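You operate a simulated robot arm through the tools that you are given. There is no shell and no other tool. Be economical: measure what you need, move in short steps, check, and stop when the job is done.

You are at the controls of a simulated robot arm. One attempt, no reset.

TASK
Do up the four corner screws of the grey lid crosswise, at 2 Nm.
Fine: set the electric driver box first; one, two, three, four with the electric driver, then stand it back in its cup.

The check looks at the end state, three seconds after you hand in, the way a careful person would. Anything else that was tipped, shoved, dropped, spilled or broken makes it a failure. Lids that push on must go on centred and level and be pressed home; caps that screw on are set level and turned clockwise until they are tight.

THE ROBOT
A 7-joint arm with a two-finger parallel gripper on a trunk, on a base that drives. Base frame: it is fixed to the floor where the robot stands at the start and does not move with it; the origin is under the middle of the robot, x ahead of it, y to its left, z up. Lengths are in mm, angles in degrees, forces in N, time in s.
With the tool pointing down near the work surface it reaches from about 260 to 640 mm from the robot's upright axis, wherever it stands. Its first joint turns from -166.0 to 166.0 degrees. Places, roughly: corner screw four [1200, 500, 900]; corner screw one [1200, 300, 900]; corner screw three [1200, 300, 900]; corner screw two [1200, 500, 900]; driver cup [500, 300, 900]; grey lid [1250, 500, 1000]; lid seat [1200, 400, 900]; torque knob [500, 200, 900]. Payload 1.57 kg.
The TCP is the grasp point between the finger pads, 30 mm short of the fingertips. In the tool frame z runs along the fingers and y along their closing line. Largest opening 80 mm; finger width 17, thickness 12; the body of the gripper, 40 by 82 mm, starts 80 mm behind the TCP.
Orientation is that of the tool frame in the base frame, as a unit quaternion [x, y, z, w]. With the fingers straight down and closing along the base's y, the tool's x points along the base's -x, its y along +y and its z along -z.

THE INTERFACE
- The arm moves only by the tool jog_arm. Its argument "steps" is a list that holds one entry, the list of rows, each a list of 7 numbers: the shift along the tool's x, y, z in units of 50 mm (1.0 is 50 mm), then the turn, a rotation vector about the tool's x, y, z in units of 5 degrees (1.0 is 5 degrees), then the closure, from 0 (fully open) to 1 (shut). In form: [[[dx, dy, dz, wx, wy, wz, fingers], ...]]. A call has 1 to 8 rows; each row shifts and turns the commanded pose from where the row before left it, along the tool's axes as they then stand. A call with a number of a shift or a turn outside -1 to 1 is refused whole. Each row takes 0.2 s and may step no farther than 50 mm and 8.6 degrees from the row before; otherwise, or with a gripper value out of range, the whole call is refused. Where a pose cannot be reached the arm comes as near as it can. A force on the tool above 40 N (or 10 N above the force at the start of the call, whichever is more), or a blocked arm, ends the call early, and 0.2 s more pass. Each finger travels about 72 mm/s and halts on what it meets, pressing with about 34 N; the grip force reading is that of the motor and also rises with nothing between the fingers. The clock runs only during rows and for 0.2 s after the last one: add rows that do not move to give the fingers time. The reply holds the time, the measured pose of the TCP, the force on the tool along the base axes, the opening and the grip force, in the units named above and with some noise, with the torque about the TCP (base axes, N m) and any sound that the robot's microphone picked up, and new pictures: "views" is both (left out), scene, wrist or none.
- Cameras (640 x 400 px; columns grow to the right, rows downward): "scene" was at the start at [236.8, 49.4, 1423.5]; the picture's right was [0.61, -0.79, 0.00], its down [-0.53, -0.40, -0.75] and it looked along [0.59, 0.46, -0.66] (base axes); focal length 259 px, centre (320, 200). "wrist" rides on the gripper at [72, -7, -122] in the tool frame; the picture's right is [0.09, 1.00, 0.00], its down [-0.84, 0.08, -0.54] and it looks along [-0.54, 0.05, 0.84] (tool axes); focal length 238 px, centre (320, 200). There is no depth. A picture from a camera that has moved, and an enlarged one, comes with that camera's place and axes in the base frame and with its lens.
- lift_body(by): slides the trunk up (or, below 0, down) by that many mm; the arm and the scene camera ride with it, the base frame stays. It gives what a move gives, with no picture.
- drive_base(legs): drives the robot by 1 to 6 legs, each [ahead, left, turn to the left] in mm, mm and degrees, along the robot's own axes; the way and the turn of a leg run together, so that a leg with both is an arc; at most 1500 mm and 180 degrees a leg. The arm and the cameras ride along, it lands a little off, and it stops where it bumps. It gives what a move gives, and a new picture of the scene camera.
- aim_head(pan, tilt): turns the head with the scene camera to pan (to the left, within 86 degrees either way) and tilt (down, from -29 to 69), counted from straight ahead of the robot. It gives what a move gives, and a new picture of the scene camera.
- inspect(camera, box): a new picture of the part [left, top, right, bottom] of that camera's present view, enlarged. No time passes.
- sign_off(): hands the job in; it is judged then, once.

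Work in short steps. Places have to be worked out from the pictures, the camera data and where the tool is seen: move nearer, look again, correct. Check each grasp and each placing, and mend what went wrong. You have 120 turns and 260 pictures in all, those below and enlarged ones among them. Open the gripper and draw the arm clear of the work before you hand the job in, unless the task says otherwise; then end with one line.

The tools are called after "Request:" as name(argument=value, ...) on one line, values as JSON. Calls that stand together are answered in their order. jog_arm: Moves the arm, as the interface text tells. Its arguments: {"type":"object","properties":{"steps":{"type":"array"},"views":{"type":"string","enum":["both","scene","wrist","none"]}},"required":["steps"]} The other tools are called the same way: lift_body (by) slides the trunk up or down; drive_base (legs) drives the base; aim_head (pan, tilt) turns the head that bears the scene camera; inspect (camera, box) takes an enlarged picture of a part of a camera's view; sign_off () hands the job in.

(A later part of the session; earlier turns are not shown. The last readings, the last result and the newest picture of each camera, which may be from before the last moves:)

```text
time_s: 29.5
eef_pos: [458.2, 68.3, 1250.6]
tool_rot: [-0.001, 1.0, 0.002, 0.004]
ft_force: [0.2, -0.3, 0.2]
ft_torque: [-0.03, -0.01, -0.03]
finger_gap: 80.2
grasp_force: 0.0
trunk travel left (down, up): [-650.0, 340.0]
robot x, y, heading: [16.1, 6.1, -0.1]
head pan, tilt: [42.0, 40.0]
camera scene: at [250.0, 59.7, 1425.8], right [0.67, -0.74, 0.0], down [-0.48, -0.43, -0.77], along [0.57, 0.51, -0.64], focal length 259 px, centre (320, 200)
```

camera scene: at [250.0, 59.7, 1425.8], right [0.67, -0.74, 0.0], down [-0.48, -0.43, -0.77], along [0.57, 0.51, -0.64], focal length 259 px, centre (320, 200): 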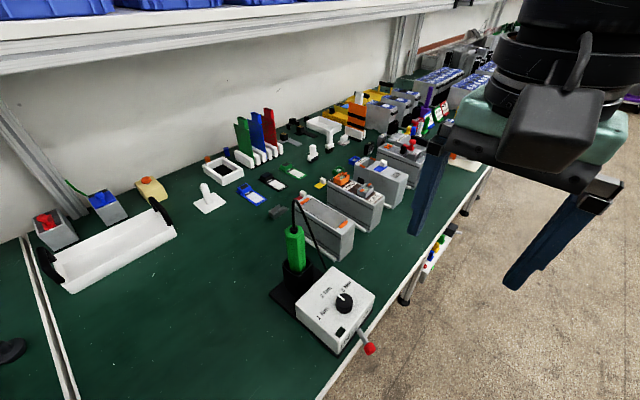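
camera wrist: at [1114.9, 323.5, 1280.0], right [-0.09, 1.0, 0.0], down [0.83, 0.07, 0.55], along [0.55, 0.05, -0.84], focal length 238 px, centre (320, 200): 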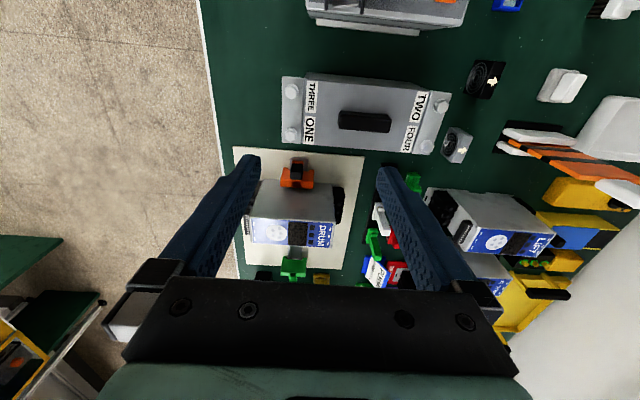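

Driver confirmed at about (478, 336), top 1045. I move to a pre-approach point at (391, 337, 1145) on the −x side and then tilt the hand 35° so the palm stays clear of the cable.

Request:
jog_arm(steps=[[[0.223, 0.897, 0.35, 0, 0, 0, 0], [0.223, 0.897, 0.35, 0, 0, 0, 0], [0.223, 0.897, 0.35, 0, 0, 0, 0], [0.223, 0.897, 0.35, 0, 0, 0, 0], [0.223, 0.897, 0.35, 0, 0, 0, 0], [0.223, 0.897, 0.35, 0, 0, 0, 0]]], views="none")

Request:
jog_arm(steps=[[[0, 0, 0, 0, -1, 0, 0], [0, 0, 0, 0, -1, 0, 0], [0, 0, 0, 0, -1, 0, 0], [0, 0, 0, 0, -1, 0, 0], [0, 0, 0, 0, -1, 0, 0], [0, 0, 0, 0, -1, 0, 0], [0, 0, 0, 0, -1, 0, 0]]])

Request:
inspect(camera="scene", box=[210, 160, 370, 330])

```text
time_s: 30.9
eef_pos: [393.5, 340.7, 1144.8]
tool_rot: [0.0, 1.0, 0.001, 0.004]
ft_force: [-0.2, -0.1, -0.4]
ft_torque: [0.02, 0.01, -0.01]
finger_gap: 80.0
grasp_force: 0.0
trunk travel left (down, up): [-650.0, 340.0]
robot x, y, heading: [17.9, 3.2, 0.3]
head pan, tilt: [42.0, 40.0]
```

```text
time_s: 32.5
eef_pos: [391.9, 340.8, 1146.0]
tool_rot: [0.001, 0.952, 0.002, 0.307]
ft_force: [-0.5, -0.7, 0.1]
ft_torque: [-0.02, -0.01, -0.01]
finger_gap: 79.9
grasp_force: 0.1
trunk travel left (down, up): [-650.0, 340.0]
robot x, y, heading: [13.8, 5.2, 0.0]
head pan, tilt: [42.0, 40.0]
camera scene: at [249.9, 59.7, 1425.8], right [0.67, -0.74, 0.0], down [-0.48, -0.43, -0.77], along [0.57, 0.51, -0.64], focal length 259 px, centre (320, 200)
camera wrist: at [260.9, 331.9, 1202.5], right [-0.07, 1.0, -0.05], down [0.36, 0.07, 0.93], along [0.93, 0.05, -0.37], focal length 238 px, centre (320, 200)
```

scene: 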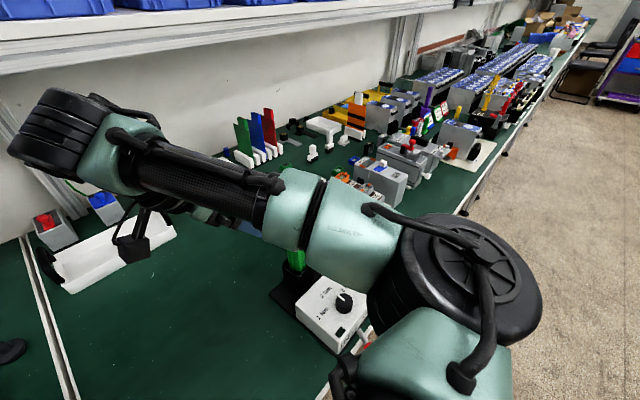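
wrist: 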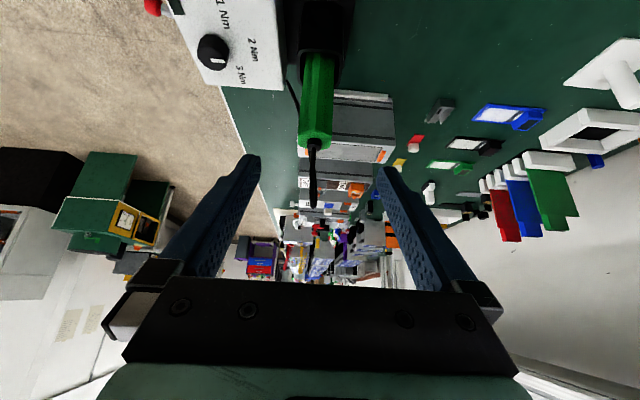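

```text
2.35 times, centred on (290, 245) of scene
camera zoom: at [249.9, 59.7, 1425.8], right [0.67, -0.74, 0.0], down [-0.48, -0.43, -0.77], along [0.57, 0.51, -0.64], focal length 608 px, centre (391, 94)
```

zoom: 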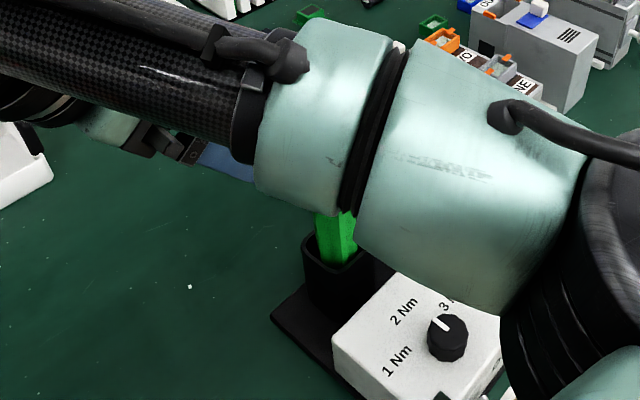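

The driver lies between the fingers, slightly toward −y. I advance along the tool axis 105 mm with a 5 mm correction in y, then look.

Request:
jog_arm(steps=[[[0.02, -0.1, 0.5, 0, 0, 0, 0], [0.02, 0, 0.6, 0, 0, 0, 0], [0.02, 0, 0.6, 0, 0, 0, 0], [0, 0, 0.4, 0, 0, 0, 0], [0, 0, 0, 0, 0, 0, 0]]])

Request:
inspect(camera="wrist", box=[220, 60, 420, 240])

Request:
inspect(camera="scene", box=[200, 160, 360, 330])

```text
time_s: 33.7
eef_pos: [451.2, 334.5, 1059.7]
tool_rot: [0.001, 0.952, 0.002, 0.305]
ft_force: [0.6, -0.6, -0.5]
ft_torque: [0.02, 0.04, 0.0]
finger_gap: 79.5
grasp_force: 0.1
trunk travel left (down, up): [-650.0, 340.0]
robot x, y, heading: [16.2, 5.4, -0.2]
head pan, tilt: [42.0, 40.0]
camera scene: at [250.0, 59.6, 1425.8], right [0.67, -0.74, 0.0], down [-0.48, -0.43, -0.77], along [0.57, 0.51, -0.64], focal length 259 px, centre (320, 200)
camera wrist: at [320.8, 327.1, 1115.9], right [-0.07, 1.0, -0.05], down [0.37, 0.07, 0.93], along [0.93, 0.05, -0.37], focal length 238 px, centre (320, 200)
```

scene: 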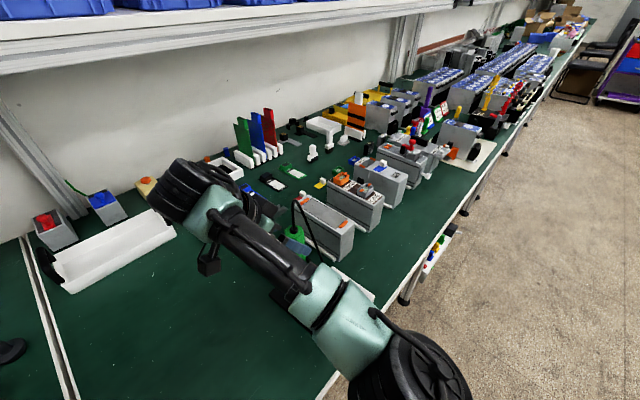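
wrist: 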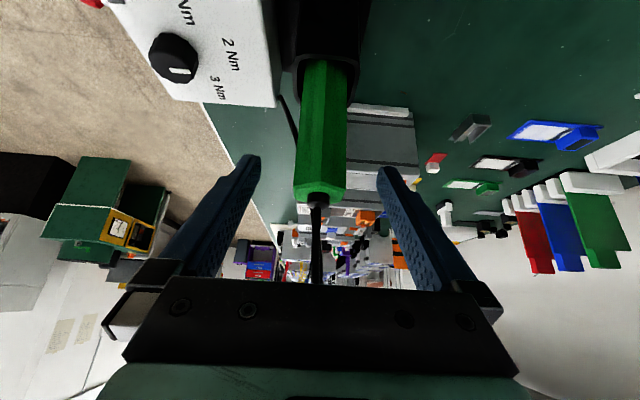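

```text
2.22 times, centred on (320, 150) of wrist
camera zoom: at [320.8, 327.1, 1115.9], right [-0.07, 1.0, -0.05], down [0.37, 0.07, 0.93], along [0.93, 0.05, -0.37], focal length 530 px, centre (320, 311)
```

zoom: 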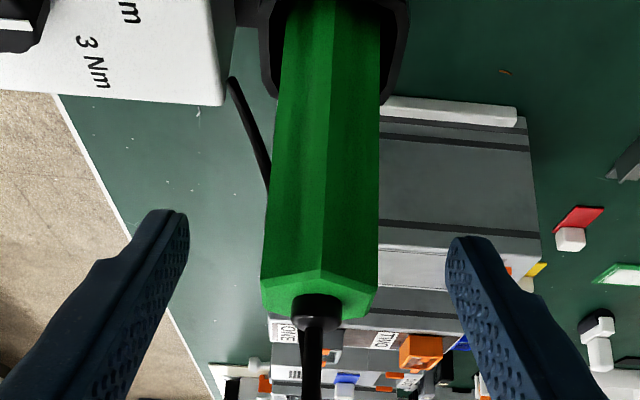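

```text
2.35 times, centred on (280, 245) of scene
camera zoom: at [250.0, 59.6, 1425.8], right [0.67, -0.74, 0.0], down [-0.48, -0.43, -0.77], along [0.57, 0.51, -0.64], focal length 608 px, centre (414, 94)
```

zoom: 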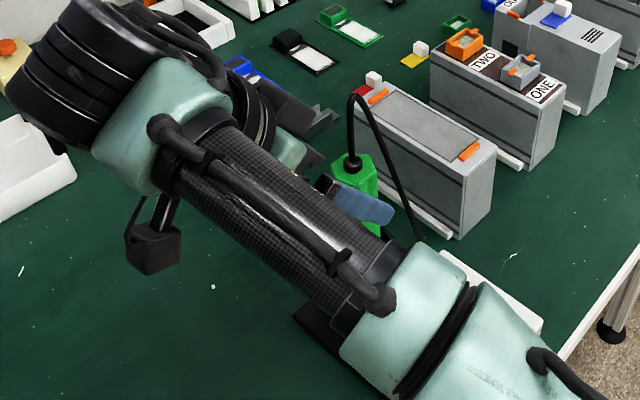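

Nicely centred and nothing touched. I advance 45 mm more and close on the flats.

Request:
jog_arm(steps=[[[0, 0, 0.45, 0, 0, 0, 0], [0, 0, 0.45, 0, 0, 0, 0], [0, 0, 0, 0, 0, 0, 0.55], [0, 0, 0, 0, 0, 0, 0.7], [0, 0, 0, 0, 0, 0, 0.7], [0, 0, 0, 0, 0, 0, 0.7]]])

Request:
inspect(camera="wrist", box=[220, 60, 420, 240])

Request:
inspect(camera="scene", box=[200, 160, 360, 330])

```text
time_s: 35.1
eef_pos: [477.1, 332.2, 1021.9]
tool_rot: [0.001, 0.952, 0.002, 0.305]
ft_force: [0.5, 1.4, 0.7]
ft_torque: [0.21, -0.12, 0.0]
finger_gap: 40.5
grasp_force: 34.1
trunk travel left (down, up): [-650.0, 340.0]
robot x, y, heading: [16.2, 2.3, -0.2]
head pan, tilt: [42.0, 40.0]
camera scene: at [250.1, 59.9, 1425.8], right [0.67, -0.74, 0.0], down [-0.48, -0.43, -0.77], along [0.57, 0.51, -0.64], focal length 259 px, centre (320, 200)
camera wrist: at [347.1, 325.7, 1078.4], right [-0.07, 1.0, -0.05], down [0.37, 0.07, 0.93], along [0.93, 0.05, -0.37], focal length 238 px, centre (320, 200)
```

scene: 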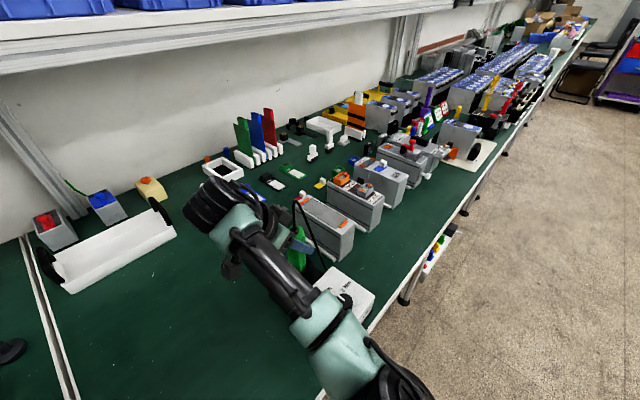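
wrist: 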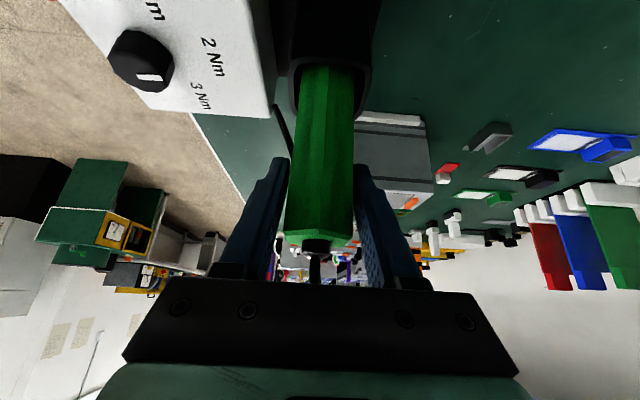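

```text
2.22 times, centred on (320, 150) of wrist
camera zoom: at [347.1, 325.7, 1078.4], right [-0.07, 1.0, -0.05], down [0.37, 0.07, 0.93], along [0.93, 0.05, -0.37], focal length 530 px, centre (320, 311)
```

zoom: 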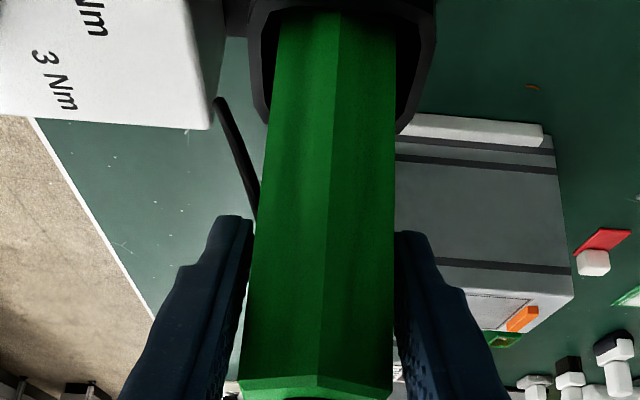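

```text
2.35 times, centred on (280, 245) of scene
camera zoom: at [250.1, 59.9, 1425.8], right [0.67, -0.74, 0.0], down [-0.48, -0.43, -0.77], along [0.57, 0.51, -0.64], focal length 608 px, centre (414, 94)
```

zoom: 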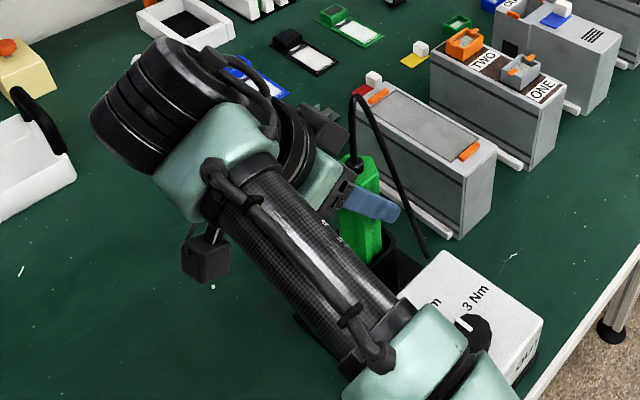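

Gripped (40.5 mm, 34 N). I note the cup pose TCP (477, 332, 1022). Now lift straight up 120 mm and look.

Request:
jog_arm(steps=[[[-0.232, 0, -0.325, 0, 0, 0, 0.7], [-0.465, 0, -0.651, 0, 0, 0, 0.7], [-0.465, 0, -0.651, 0, 0, 0, 0.7], [-0.465, 0, -0.651, 0, 0, 0, 0.7], [0, 0, 0, 0, 0, 0, 0.7]]])

Request:
inspect(camera="scene", box=[200, 130, 360, 300])

Request:
inspect(camera="wrist", box=[200, 0, 440, 240])

```text
time_s: 36.3
eef_pos: [480.2, 335.4, 1164.7]
tool_rot: [0.001, 0.952, 0.001, 0.305]
ft_force: [0.1, 0.5, -3.2]
ft_torque: [0.01, 0.02, 0.01]
finger_gap: 40.3
grasp_force: 34.5
trunk travel left (down, up): [-650.0, 340.0]
robot x, y, heading: [16.3, 7.7, -0.1]
head pan, tilt: [42.0, 40.0]
camera scene: at [250.6, 59.9, 1425.7], right [0.67, -0.74, 0.0], down [-0.48, -0.43, -0.77], along [0.57, 0.51, -0.64], focal length 259 px, centre (320, 200)
camera wrist: at [349.4, 328.4, 1221.2], right [-0.07, 1.0, -0.05], down [0.37, 0.07, 0.93], along [0.93, 0.05, -0.37], focal length 238 px, centre (320, 200)
```

scene: 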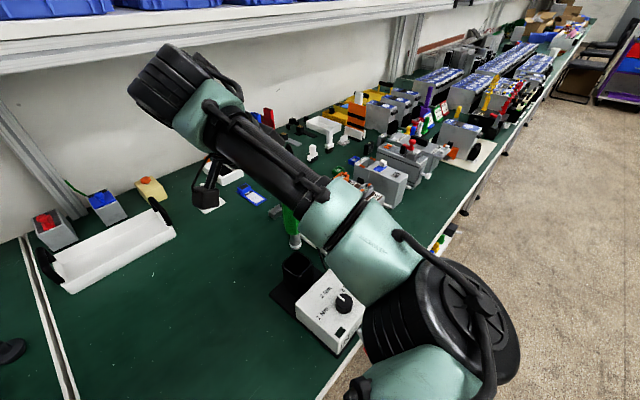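
wrist: 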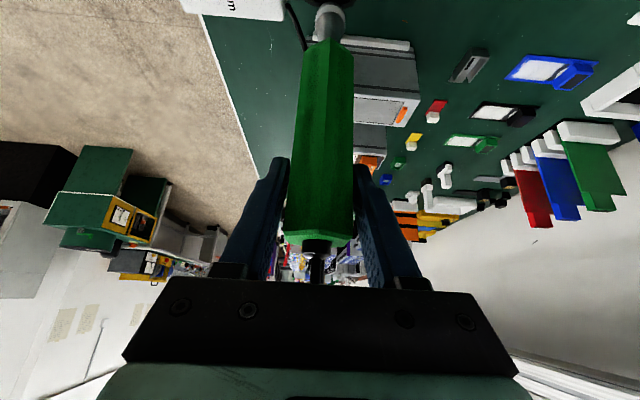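

```text
2.35 times, centred on (280, 215) of scene
camera zoom: at [250.6, 59.9, 1425.7], right [0.67, -0.74, 0.0], down [-0.48, -0.43, -0.77], along [0.57, 0.51, -0.64], focal length 608 px, centre (414, 165)
```

zoom: 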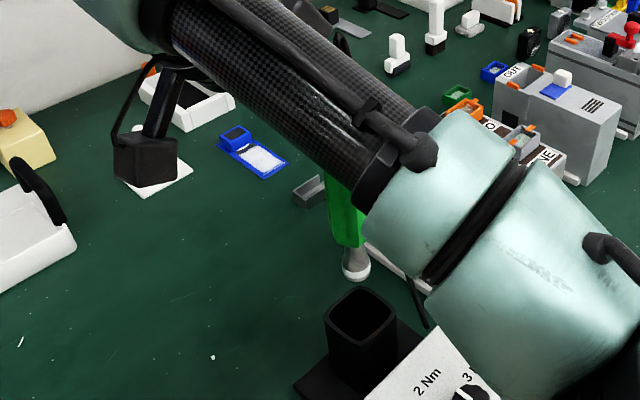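

```text
1.67 times, centred on (320, 120) of wrist
camera zoom: at [349.4, 328.4, 1221.2], right [-0.07, 1.0, -0.05], down [0.37, 0.07, 0.93], along [0.93, 0.05, -0.37], focal length 397 px, centre (320, 333)
```

zoom: 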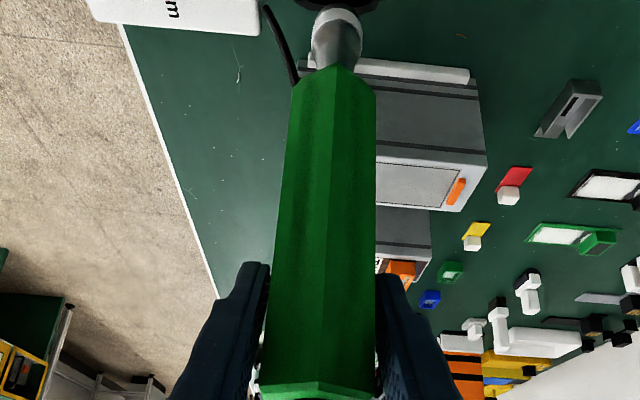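

Driver hangs vertical; tip is about 170 mm below the TCP. I pull it back beyond the bench edge and drive ahead to the lid.

Request:
jog_arm(steps=[[[-0.2, -0.85, -0.28, 0, 0, 0, 0.7], [-0.2, -0.85, -0.28, 0, 0, 0, 0.7], [0, -0.95, 0, 0, 0, 0, 0.7], [0, -0.95, 0, 0, 0, 0, 0.7], [0, -0.95, 0, 0, 0, 0, 0.7]]], views="none")

Request:
drive_base(legs=[[400, 0, 0]])

```text
time_s: 37.5
eef_pos: [477.6, 102.9, 1197.2]
tool_rot: [0.0, 0.953, 0.002, 0.304]
ft_force: [1.3, -0.2, -2.0]
ft_torque: [-0.01, -0.01, 0.03]
finger_gap: 40.7
grasp_force: 33.8
trunk travel left (down, up): [-650.0, 340.0]
robot x, y, heading: [17.1, 5.8, 0.1]
head pan, tilt: [42.0, 40.0]
```

```text
time_s: 40.0
eef_pos: [878.0, 108.4, 1196.5]
tool_rot: [-0.002, 0.953, 0.003, 0.304]
ft_force: [0.0, -0.1, -3.6]
ft_torque: [-0.01, -0.04, 0.03]
finger_gap: 40.3
grasp_force: 33.8
trunk travel left (down, up): [-650.0, 340.0]
robot x, y, heading: [418.1, 7.9, 0.3]
head pan, tilt: [42.0, 40.0]
camera scene: at [651.6, 62.4, 1425.7], right [0.67, -0.74, 0.0], down [-0.48, -0.43, -0.77], along [0.57, 0.52, -0.64], focal length 259 px, centre (320, 200)
```

scene: 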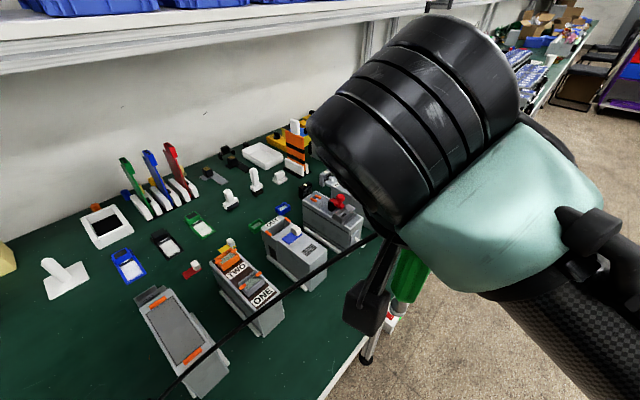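

The cable pays out, no force. I drive the rest of the way and aim the head at the lid.

Request:
drive_base(legs=[[445, 0, -0.3]])

Request:
aim_head(pan=62, tilt=48)

```text
time_s: 42.7
eef_pos: [1314.7, 111.9, 1196.2]
tool_rot: [-0.003, 0.952, 0.003, 0.305]
ft_force: [0.1, -0.5, -3.7]
ft_torque: [-0.02, 0.0, 0.01]
finger_gap: 40.4
grasp_force: 34.3
trunk travel left (down, up): [-650.0, 340.0]
robot x, y, heading: [853.2, 8.3, 0.4]
head pan, tilt: [42.0, 40.0]
camera scene: at [1088.0, 65.8, 1425.7], right [0.67, -0.74, 0.0], down [-0.47, -0.43, -0.77], along [0.56, 0.52, -0.64], focal length 259 px, centre (320, 200)
```

scene: 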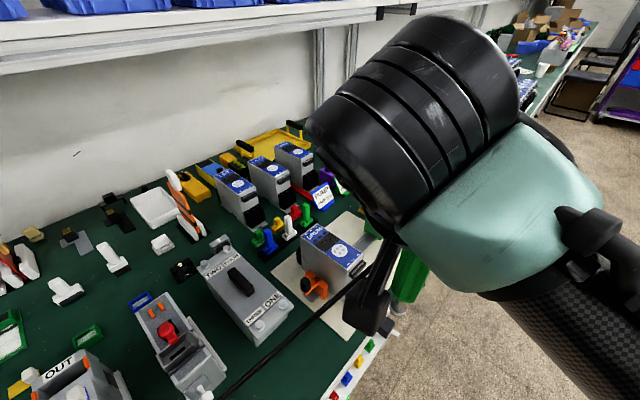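

```text
time_s: 43.5
eef_pos: [1313.7, 113.4, 1197.3]
tool_rot: [-0.003, 0.952, 0.002, 0.305]
ft_force: [0.4, 1.2, -3.9]
ft_torque: [-0.01, -0.04, -0.01]
finger_gap: 40.3
grasp_force: 33.7
trunk travel left (down, up): [-650.0, 340.0]
robot x, y, heading: [854.1, 7.4, 0.5]
head pan, tilt: [62.0, 48.0]
camera scene: at [1061.3, 78.2, 1414.3], right [0.89, -0.46, 0.0], down [-0.34, -0.66, -0.67], along [0.31, 0.59, -0.74], focal length 259 px, centre (320, 200)
```

scene: 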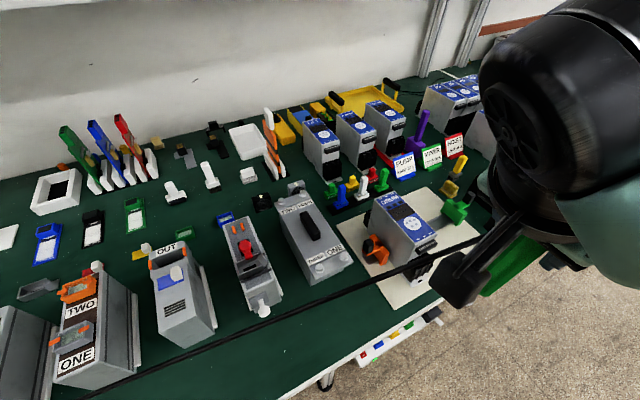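

Request:
inspect(camera="scene", box=[265, 175, 365, 290])

```text
3.48 times, centred on (315, 232) of scene
camera zoom: at [1061.3, 78.2, 1414.3], right [0.89, -0.46, 0.0], down [-0.34, -0.66, -0.67], along [0.31, 0.59, -0.74], focal length 899 px, centre (337, 87)
```

zoom: 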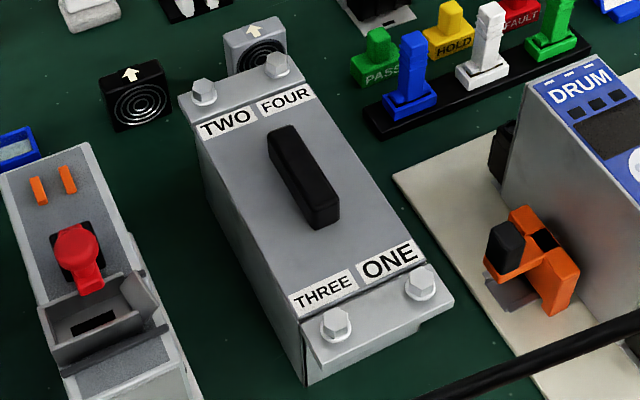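

Screw estimates refined: x 1172.5/1229, y 293/495. I move first in −x, then over screw ONE with the tip about 50 mm above it.

Request:
jog_arm(steps=[[[0.7, 0, -0.5, 0, 0, 0, 0.7], [0.7, 0, -0.5, 0, 0, 0, 0.7], [0.093, 0.9, 0.13, 0, 0, 0, 0.7], [0.093, 0.9, 0.13, 0, 0, 0, 0.7], [0.093, 0.9, 0.13, 0, 0, 0, 0.7], [0.093, 0.9, 0.13, 0, 0, 0, 0.7], [0, 0, 0, 0, 0, 0, 0.7]]])

Request:
inspect(camera="scene", box=[265, 155, 385, 290])

Request:
inspect(camera="wrist", box=[220, 0, 420, 125])

```text
time_s: 45.1
eef_pos: [1224.9, 290.6, 1163.7]
tool_rot: [-0.002, 0.953, 0.002, 0.304]
ft_force: [-0.1, -0.4, -3.5]
ft_torque: [0.04, 0.0, 0.01]
finger_gap: 40.4
grasp_force: 34.4
trunk travel left (down, up): [-650.0, 340.0]
robot x, y, heading: [854.8, 8.1, 0.7]
head pan, tilt: [62.0, 48.0]
camera scene: at [1061.4, 77.5, 1414.3], right [0.89, -0.46, 0.0], down [-0.34, -0.66, -0.67], along [0.31, 0.59, -0.74], focal length 259 px, centre (320, 200)
camera wrist: at [1094.0, 282.7, 1221.1], right [-0.08, 1.0, -0.05], down [0.37, 0.08, 0.93], along [0.93, 0.06, -0.37], focal length 238 px, centre (320, 200)
```

scene: 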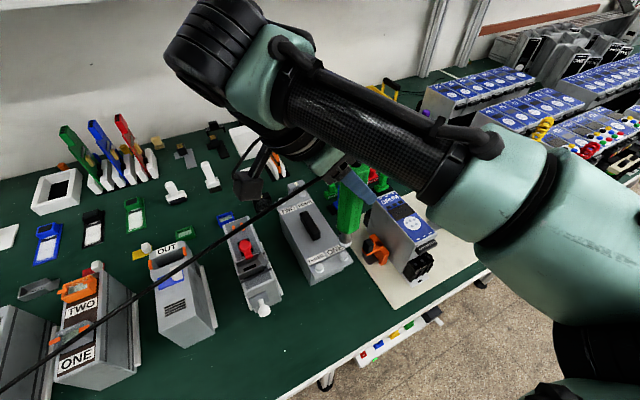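
wrist: 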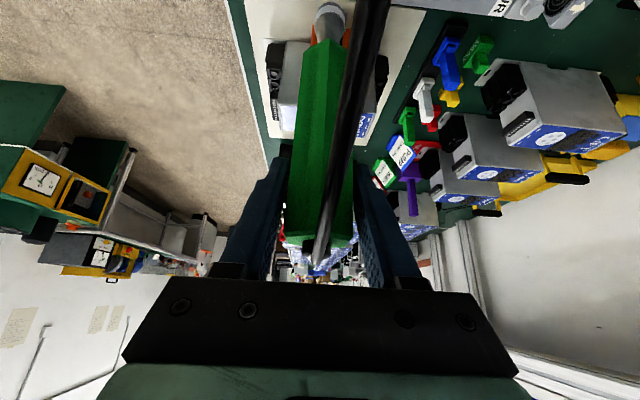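

```text
2.96 times, centred on (325, 222) of scene
camera zoom: at [1061.4, 77.5, 1414.3], right [0.89, -0.46, 0.0], down [-0.34, -0.66, -0.67], along [0.31, 0.59, -0.74], focal length 766 px, centre (305, 133)
```

zoom: 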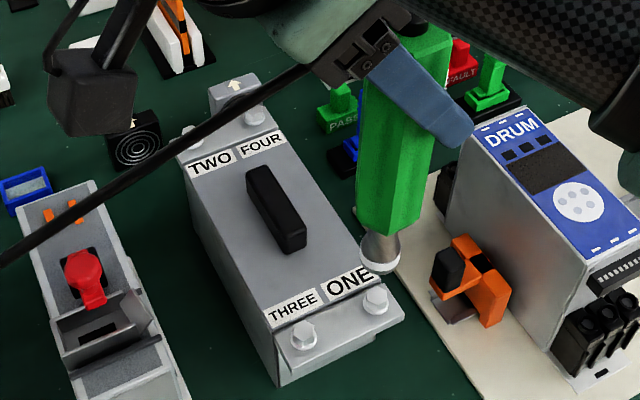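

```text
3.20 times, centred on (320, 62) of wrist
camera zoom: at [1094.0, 282.7, 1221.1], right [-0.08, 1.0, -0.05], down [0.37, 0.08, 0.93], along [0.93, 0.06, -0.37], focal length 763 px, centre (320, 640)
```

zoom: 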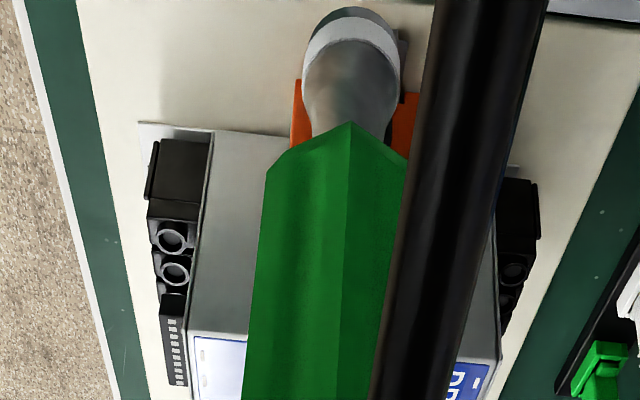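

Tip is at about (1225, 291, 994); screw ONE lies about (1229, 296). I shift and lower to ~15 mm above the head and compare.

Request:
jog_arm(steps=[[[0.18, 0.055, 0.316, 0, 0, 0, 0.7], [0.176, 0.055, 0.316, 0, 0, 0, 0.7], [0, 0, 0, 0, 0, 0, 0.7]]], views="wrist")

Request:
inspect(camera="scene", box=[300, 200, 390, 290])

Request:
inspect(camera="wrist", box=[240, 0, 400, 100])

```text
time_s: 45.9
eef_pos: [1228.6, 297.5, 1127.0]
tool_rot: [-0.003, 0.952, 0.002, 0.305]
ft_force: [0.5, -0.1, -3.0]
ft_torque: [-0.01, 0.01, 0.03]
finger_gap: 40.4
grasp_force: 34.0
trunk travel left (down, up): [-650.0, 340.0]
robot x, y, heading: [850.2, 8.7, 0.4]
head pan, tilt: [62.0, 48.0]
camera wrist: at [1098.7, 289.9, 1184.8], right [-0.08, 1.0, -0.05], down [0.37, 0.08, 0.93], along [0.93, 0.06, -0.37], focal length 238 px, centre (320, 200)
```

wrist: 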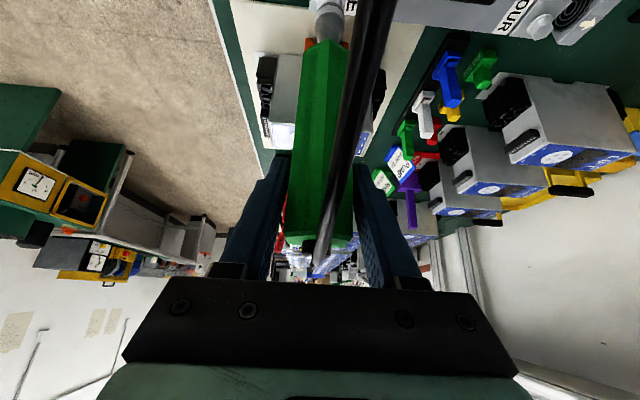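

```text
4.44 times, centred on (345, 245) of scene
camera zoom: at [1061.2, 78.2, 1414.3], right [0.89, -0.46, 0.0], down [-0.34, -0.66, -0.67], along [0.31, 0.59, -0.74], focal length 1149 px, centre (209, 0)
```

zoom: 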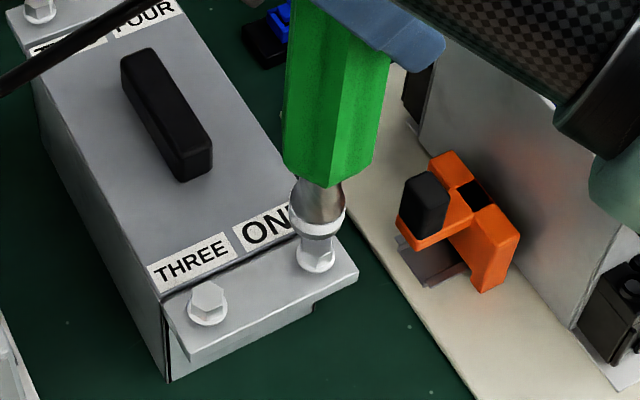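

```text
4.00 times, centred on (320, 50) of wrist
camera zoom: at [1098.7, 289.9, 1184.8], right [-0.08, 1.0, -0.05], down [0.37, 0.08, 0.93], along [0.93, 0.06, -0.37], focal length 953 px, centre (320, 800)
```

zoom: 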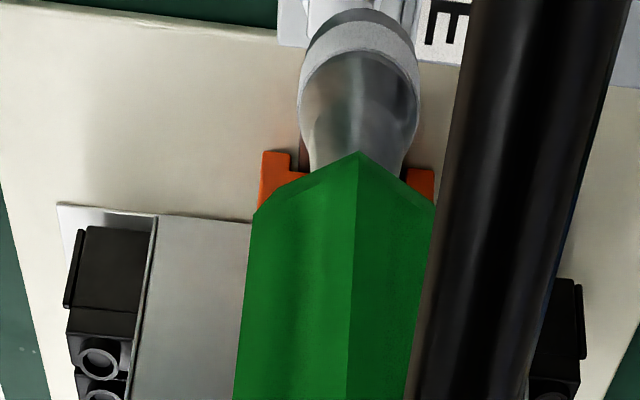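

Alignment with ONE looks good, roughly 16 mm gap. I descend 14 mm and check again.

Request:
jog_arm(steps=[[[0.058, 0, 0.081, 0, 0, 0, 0.7], [0.058, 0, 0.081, 0, 0, 0, 0.7], [0.046, 0, 0.065, 0, 0, 0, 0.7], [0, 0, 0, 0, 0, 0, 0.7]]], views="none")

Request:
inspect(camera="scene", box=[315, 220, 365, 280])

Request:
inspect(camera="wrist", box=[280, 0, 400, 70])

```text
time_s: 46.9
eef_pos: [1228.1, 297.2, 1115.3]
tool_rot: [-0.003, 0.952, 0.003, 0.305]
ft_force: [0.4, 0.6, -3.6]
ft_torque: [-0.03, -0.03, 0.03]
finger_gap: 40.2
grasp_force: 34.1
trunk travel left (down, up): [-650.0, 340.0]
robot x, y, heading: [853.4, 10.6, 0.5]
head pan, tilt: [62.0, 48.0]
```

```text
6.67 times, centred on (340, 250) of scene
camera zoom: at [1061.3, 78.3, 1414.3], right [0.89, -0.46, 0.0], down [-0.34, -0.66, -0.67], along [0.31, 0.59, -0.74], focal length 1724 px, centre (187, -133)
```

zoom: 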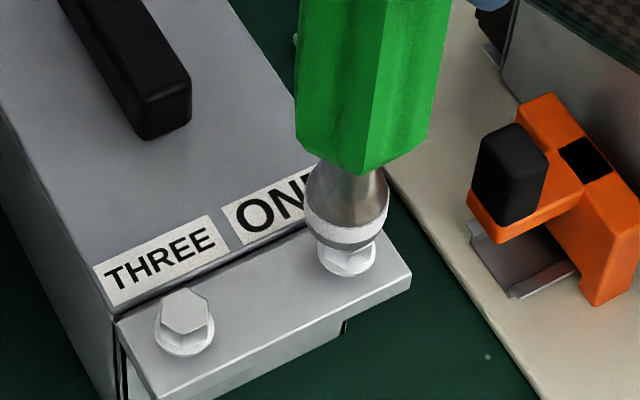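

```text
5.33 times, centred on (340, 35) of wrist
camera zoom: at [1098.6, 289.5, 1172.1], right [-0.08, 1.0, -0.05], down [0.37, 0.08, 0.93], along [0.93, 0.06, -0.37], focal length 1271 px, centre (213, 1080)
```

zoom: 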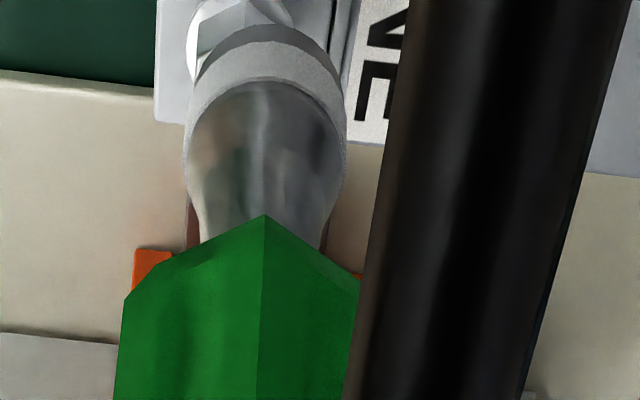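

The wrist view suggests the bolt sits ~4 mm toward −y of the socket axis (and the head a bit lower). I shift −2 mm x, −4 mm y and look again.

Request:
jog_arm(steps=[[[0.033, -0.08, -0.023, 0, 0, 0, 0.7], [0, 0, 0, 0, 0, 0, 0.7]]], views="none")

Request:
inspect(camera="scene", box=[315, 220, 365, 280])

Request:
inspect(camera="wrist", box=[280, 0, 400, 70])

```text
time_s: 47.5
eef_pos: [1227.2, 293.3, 1114.8]
tool_rot: [-0.003, 0.953, 0.003, 0.304]
ft_force: [0.1, -1.1, -3.4]
ft_torque: [-0.01, -0.03, 0.0]
finger_gap: 40.6
grasp_force: 33.9
trunk travel left (down, up): [-650.0, 340.0]
robot x, y, heading: [851.7, 9.3, -0.0]
head pan, tilt: [62.0, 48.0]
```

```text
6.67 times, centred on (340, 250) of scene
camera zoom: at [1061.3, 78.5, 1414.3], right [0.89, -0.46, 0.0], down [-0.34, -0.66, -0.67], along [0.31, 0.59, -0.74], focal length 1724 px, centre (187, -133)
```

zoom: 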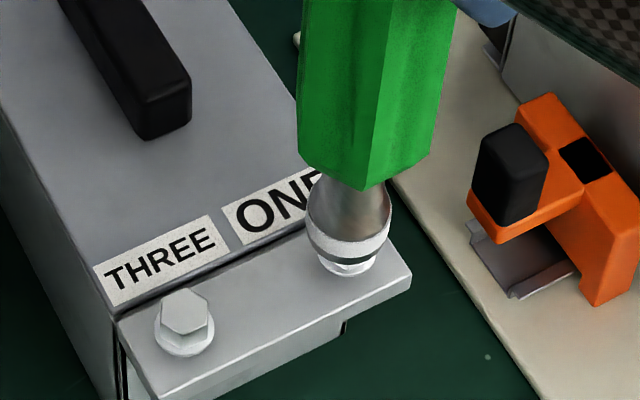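

```text
5.33 times, centred on (340, 35) of wrist
camera zoom: at [1096.8, 285.2, 1172.1], right [-0.08, 1.0, -0.05], down [0.37, 0.08, 0.93], along [0.93, 0.06, -0.37], focal length 1271 px, centre (213, 1080)
```

zoom: 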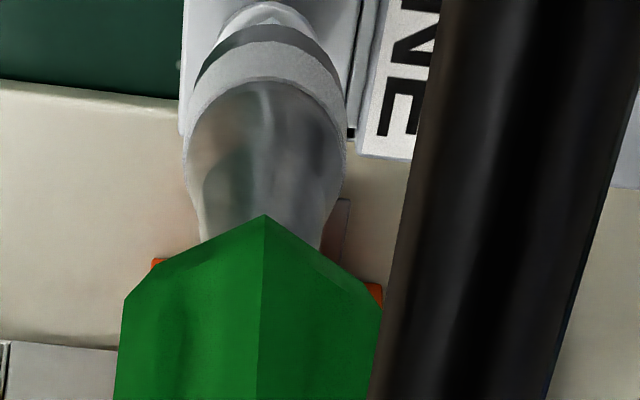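

Now the bolt is centred under the socket in both views. I lower 10 mm in small rows and watch force.

Request:
jog_arm(steps=[[[0.029, 0, 0.041, 0, 0, 0, 0.7], [0.029, 0, 0.041, 0, 0, 0, 0.7], [0.029, 0, 0.041, 0, 0, 0, 0.7], [0.029, 0, 0.041, 0, 0, 0, 0.7], [0, 0, 0, 0, 0, 0, 0.7]]], views="none")

Request:
inspect(camera="scene", box=[315, 220, 365, 280])

Request:
inspect(camera="wrist", box=[280, 0, 400, 70])

```text
time_s: 48.7
eef_pos: [1228.0, 292.3, 1105.0]
tool_rot: [-0.004, 0.952, 0.003, 0.306]
ft_force: [-0.8, 0.3, -3.1]
ft_torque: [0.02, -0.02, 0.02]
finger_gap: 40.3
grasp_force: 33.8
trunk travel left (down, up): [-650.0, 340.0]
robot x, y, heading: [854.0, 10.1, 0.3]
head pan, tilt: [62.0, 48.0]
```

```text
6.67 times, centred on (340, 250) of scene
camera zoom: at [1061.2, 78.4, 1414.3], right [0.89, -0.46, 0.0], down [-0.34, -0.66, -0.67], along [0.31, 0.59, -0.74], focal length 1724 px, centre (187, -133)
```

zoom: 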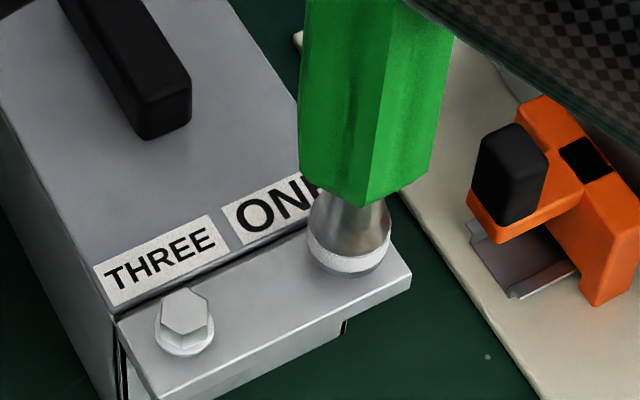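

```text
5.33 times, centred on (340, 35) of wrist
camera zoom: at [1097.7, 285.4, 1162.3], right [-0.08, 1.0, -0.05], down [0.37, 0.08, 0.93], along [0.93, 0.06, -0.37], focal length 1271 px, centre (213, 1080)
```

zoom: 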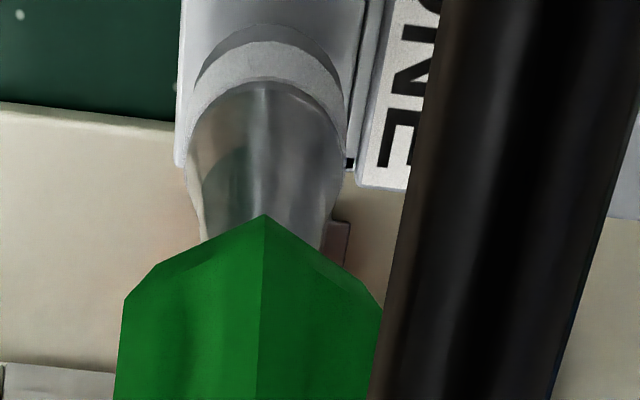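

The socket has slid over the head without force. I press on a little further and hold, listening.

Request:
jog_arm(steps=[[[0.023, 0, 0.033, 0, 0, 0, 0.7], [0.023, 0, 0.033, 0, 0, 0, 0.7], [0.023, 0, 0.033, 0, 0, 0, 0.7], [0, 0, 0, 0, 0, 0, 0.7], [0, 0, 0, 0, 0, 0, 0.7]]], views="none")

Request:
inspect(camera="scene", box=[315, 220, 365, 280])

```text
time_s: 49.9
eef_pos: [1227.9, 293.4, 1099.5]
tool_rot: [-0.003, 0.952, 0.003, 0.305]
ft_force: [-0.3, -0.9, 4.8]
ft_torque: [-0.06, 0.05, -0.03]
finger_gap: 40.3
grasp_force: 33.7
trunk travel left (down, up): [-650.0, 340.0]
robot x, y, heading: [853.1, 10.4, 0.5]
head pan, tilt: [62.0, 48.0]
```

```text
6.67 times, centred on (340, 250) of scene
camera zoom: at [1060.7, 78.0, 1414.5], right [0.89, -0.46, 0.0], down [-0.34, -0.66, -0.67], along [0.31, 0.59, -0.74], focal length 1724 px, centre (187, -133)
```

zoom: 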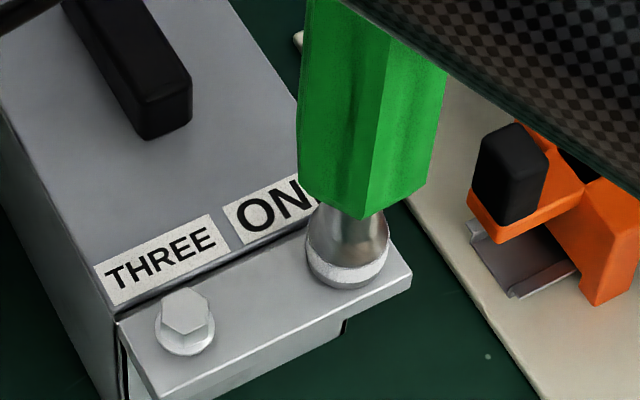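

Contact begins (about 8 N push), no sound yet. I press further.

Request:
jog_arm(steps=[[[0.012, 0, 0.016, 0, 0, 0, 0.7], [0.012, 0, 0.016, 0, 0, 0, 0.7], [0, 0, 0, 0, 0, 0, 0.7], [0, 0, 0, 0, 0, 0, 0.7], [0, 0, 0, 0, 0, 0, 0.7]]], views="none")

Request:
inspect(camera="scene", box=[315, 220, 365, 280])

```text
time_s: 51.1
eef_pos: [1227.5, 292.0, 1098.7]
tool_rot: [-0.002, 0.952, 0.005, 0.307]
ft_force: [0.2, -2.2, 25.5]
ft_torque: [-0.4, 0.03, 0.02]
finger_gap: 40.2
grasp_force: 34.6
trunk travel left (down, up): [-650.0, 340.0]
robot x, y, heading: [851.4, 10.4, 0.3]
head pan, tilt: [62.0, 48.0]
```

```text
6.67 times, centred on (340, 250) of scene
camera zoom: at [1059.3, 76.5, 1414.9], right [0.89, -0.46, 0.0], down [-0.34, -0.66, -0.67], along [0.31, 0.59, -0.74], focal length 1724 px, centre (187, -133)
```

zoom: 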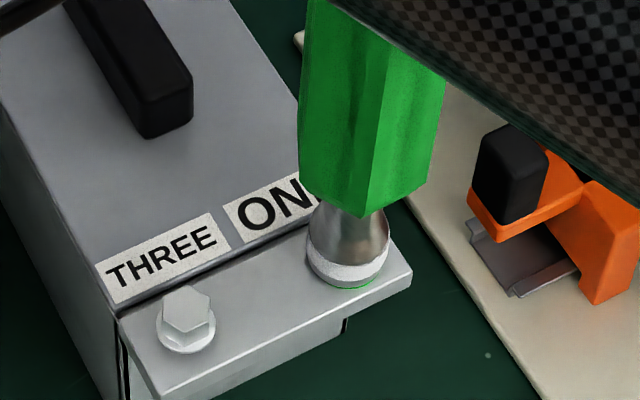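

About 29 N push now, and a green glimmer shows at the socket's rim. I hold and look closer.

Request:
jog_arm(steps=[[[0, 0, 0, 0, 0, 0, 0.7], [0, 0, 0, 0, 0, 0, 0.7], [0, 0, 0, 0, 0, 0, 0.7], [0, 0, 0, 0, 0, 0, 0.7], [0, 0, 0, 0, 0, 0, 0.7], [0, 0, 0, 0, 0, 0, 0.7]]], views="scene")

Request:
inspect(camera="scene", box=[330, 235, 360, 265])

```text
time_s: 52.5
eef_pos: [1228.4, 292.7, 1097.9]
tool_rot: [-0.002, 0.952, 0.005, 0.307]
ft_force: [1.7, -3.0, 26.0]
ft_torque: [-0.47, -0.13, -0.04]
finger_gap: 40.2
grasp_force: 33.8
trunk travel left (down, up): [-650.0, 340.0]
robot x, y, heading: [856.3, 5.8, 0.3]
head pan, tilt: [62.0, 48.0]
camera scene: at [1059.3, 76.5, 1414.8], right [0.89, -0.46, 0.0], down [-0.34, -0.66, -0.67], along [0.31, 0.59, -0.74], focal length 259 px, centre (320, 200)
```

scene: 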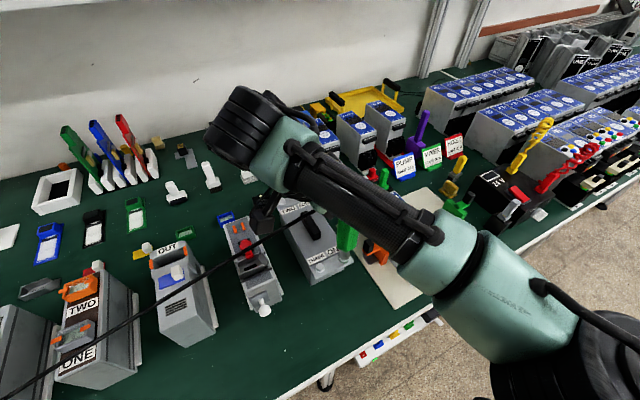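

```text
13.33 times, centred on (345, 250) of scene
camera zoom: at [1059.3, 76.5, 1414.8], right [0.89, -0.46, 0.0], down [-0.34, -0.66, -0.67], along [0.31, 0.59, -0.74], focal length 3448 px, centre (-13, -467)
```

zoom: 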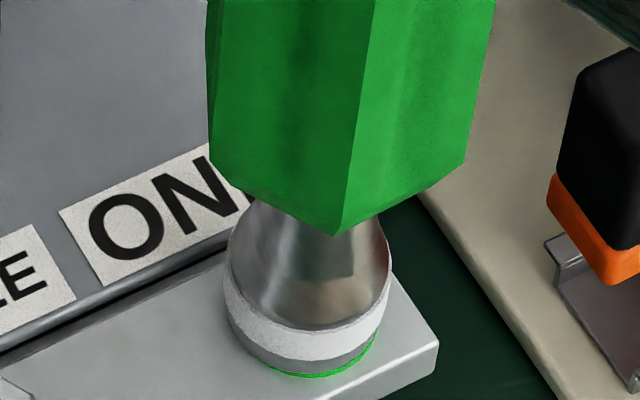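

A green ring appeared around screw ONE's base. I lift 40 mm and look at the screw.

Request:
jog_arm(steps=[[[-0.058, 0, -0.081, 0, 0, 0, 0.7], [-0.116, 0, -0.163, 0, 0, 0, 0.7], [-0.116, 0, -0.163, 0, 0, 0, 0.7], [-0.174, 0, -0.244, 0, 0, 0, 0.7], [0, 0, 0, 0, 0, 0, 0.7]]], views="wrist")

Request:
inspect(camera="scene", box=[305, 215, 365, 280])

```text
time_s: 53.7
eef_pos: [1229.6, 292.2, 1136.4]
tool_rot: [-0.003, 0.953, 0.002, 0.304]
ft_force: [-1.3, 0.7, -2.7]
ft_torque: [-0.03, -0.06, 0.01]
finger_gap: 40.3
grasp_force: 34.6
trunk travel left (down, up): [-650.0, 340.0]
robot x, y, heading: [855.3, 7.4, 0.2]
head pan, tilt: [62.0, 48.0]
camera wrist: at [1099.4, 285.0, 1192.7], right [-0.08, 1.0, -0.05], down [0.37, 0.08, 0.93], along [0.93, 0.06, -0.37], focal length 238 px, centre (320, 200)
```

wrist: 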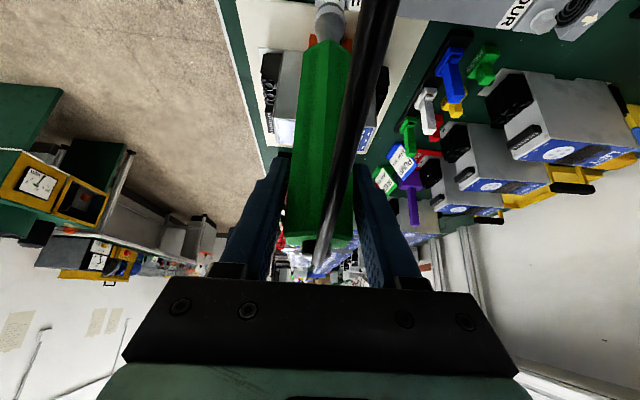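

```text
6.15 times, centred on (335, 248) of scene
camera zoom: at [1061.4, 78.4, 1414.2], right [0.89, -0.46, 0.0], down [-0.34, -0.66, -0.67], along [0.31, 0.59, -0.74], focal length 1591 px, centre (228, -92)
```

zoom: 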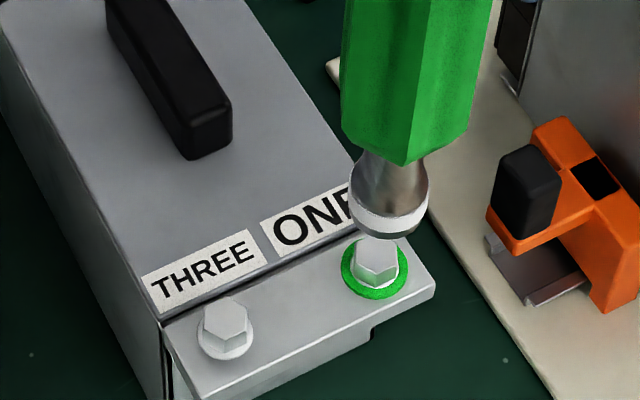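

Screw ONE is done – a green mark ring shows. Next TWO at about (1171.5, 495): up, across, and down again to hover.

Request:
jog_arm(steps=[[[-0.465, 0, -0.651, 0, 0, 0, 0.7], [0.186, 0.808, -0.132, 0, 0, 0, 0.7], [0.186, 0.808, -0.132, 0, 0, 0, 0.7], [0.186, 0.808, -0.132, 0, 0, 0, 0.7], [0.186, 0.808, -0.132, 0, 0, 0, 0.7], [0.186, 0.808, -0.132, 0, 0, 0, 0.7], [0.465, 0, 0.651, 0, 0, 0, 0.7], [0, 0, 0, 0, 0, 0, 0.7]]], views="scene")

Request:
inspect(camera="scene", box=[255, 150, 315, 215])

Request:
inspect(camera="wrist", box=[280, 0, 400, 70])

```text
time_s: 55.5
eef_pos: [1169.4, 497.9, 1138.5]
tool_rot: [-0.003, 0.952, 0.003, 0.305]
ft_force: [0.1, 0.2, -3.1]
ft_torque: [0.02, -0.03, 0.05]
finger_gap: 40.6
grasp_force: 34.2
trunk travel left (down, up): [-650.0, 340.0]
robot x, y, heading: [857.2, 9.7, 0.6]
head pan, tilt: [62.0, 48.0]
camera scene: at [1060.6, 78.5, 1414.4], right [0.89, -0.46, 0.0], down [-0.34, -0.66, -0.67], along [0.31, 0.59, -0.74], focal length 259 px, centre (320, 200)
```

scene: 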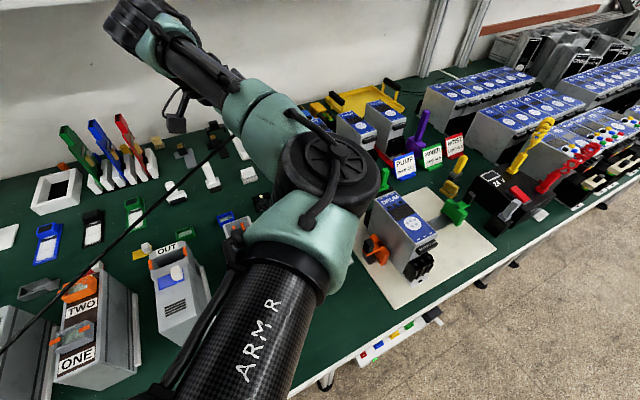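

```text
6.15 times, centred on (285, 182) of scene
camera zoom: at [1060.6, 78.5, 1414.4], right [0.89, -0.46, 0.0], down [-0.34, -0.66, -0.67], along [0.31, 0.59, -0.74], focal length 1591 px, centre (535, 308)
```

zoom: 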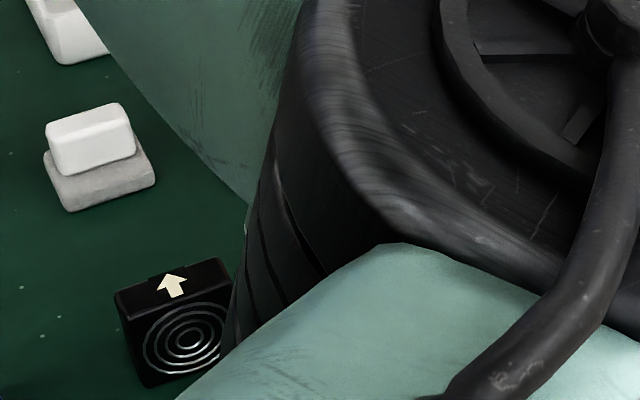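

```text
5.33 times, centred on (340, 35) of wrist
camera zoom: at [1039.9, 488.7, 1196.3], right [-0.08, 1.0, -0.05], down [0.37, 0.08, 0.93], along [0.93, 0.06, -0.37], focal length 1271 px, centre (213, 1080)
```

zoom: 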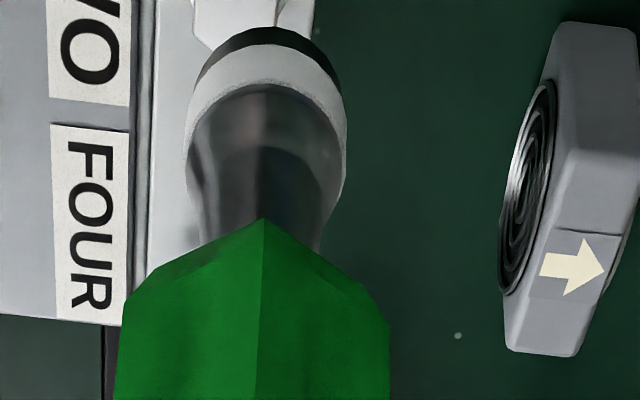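

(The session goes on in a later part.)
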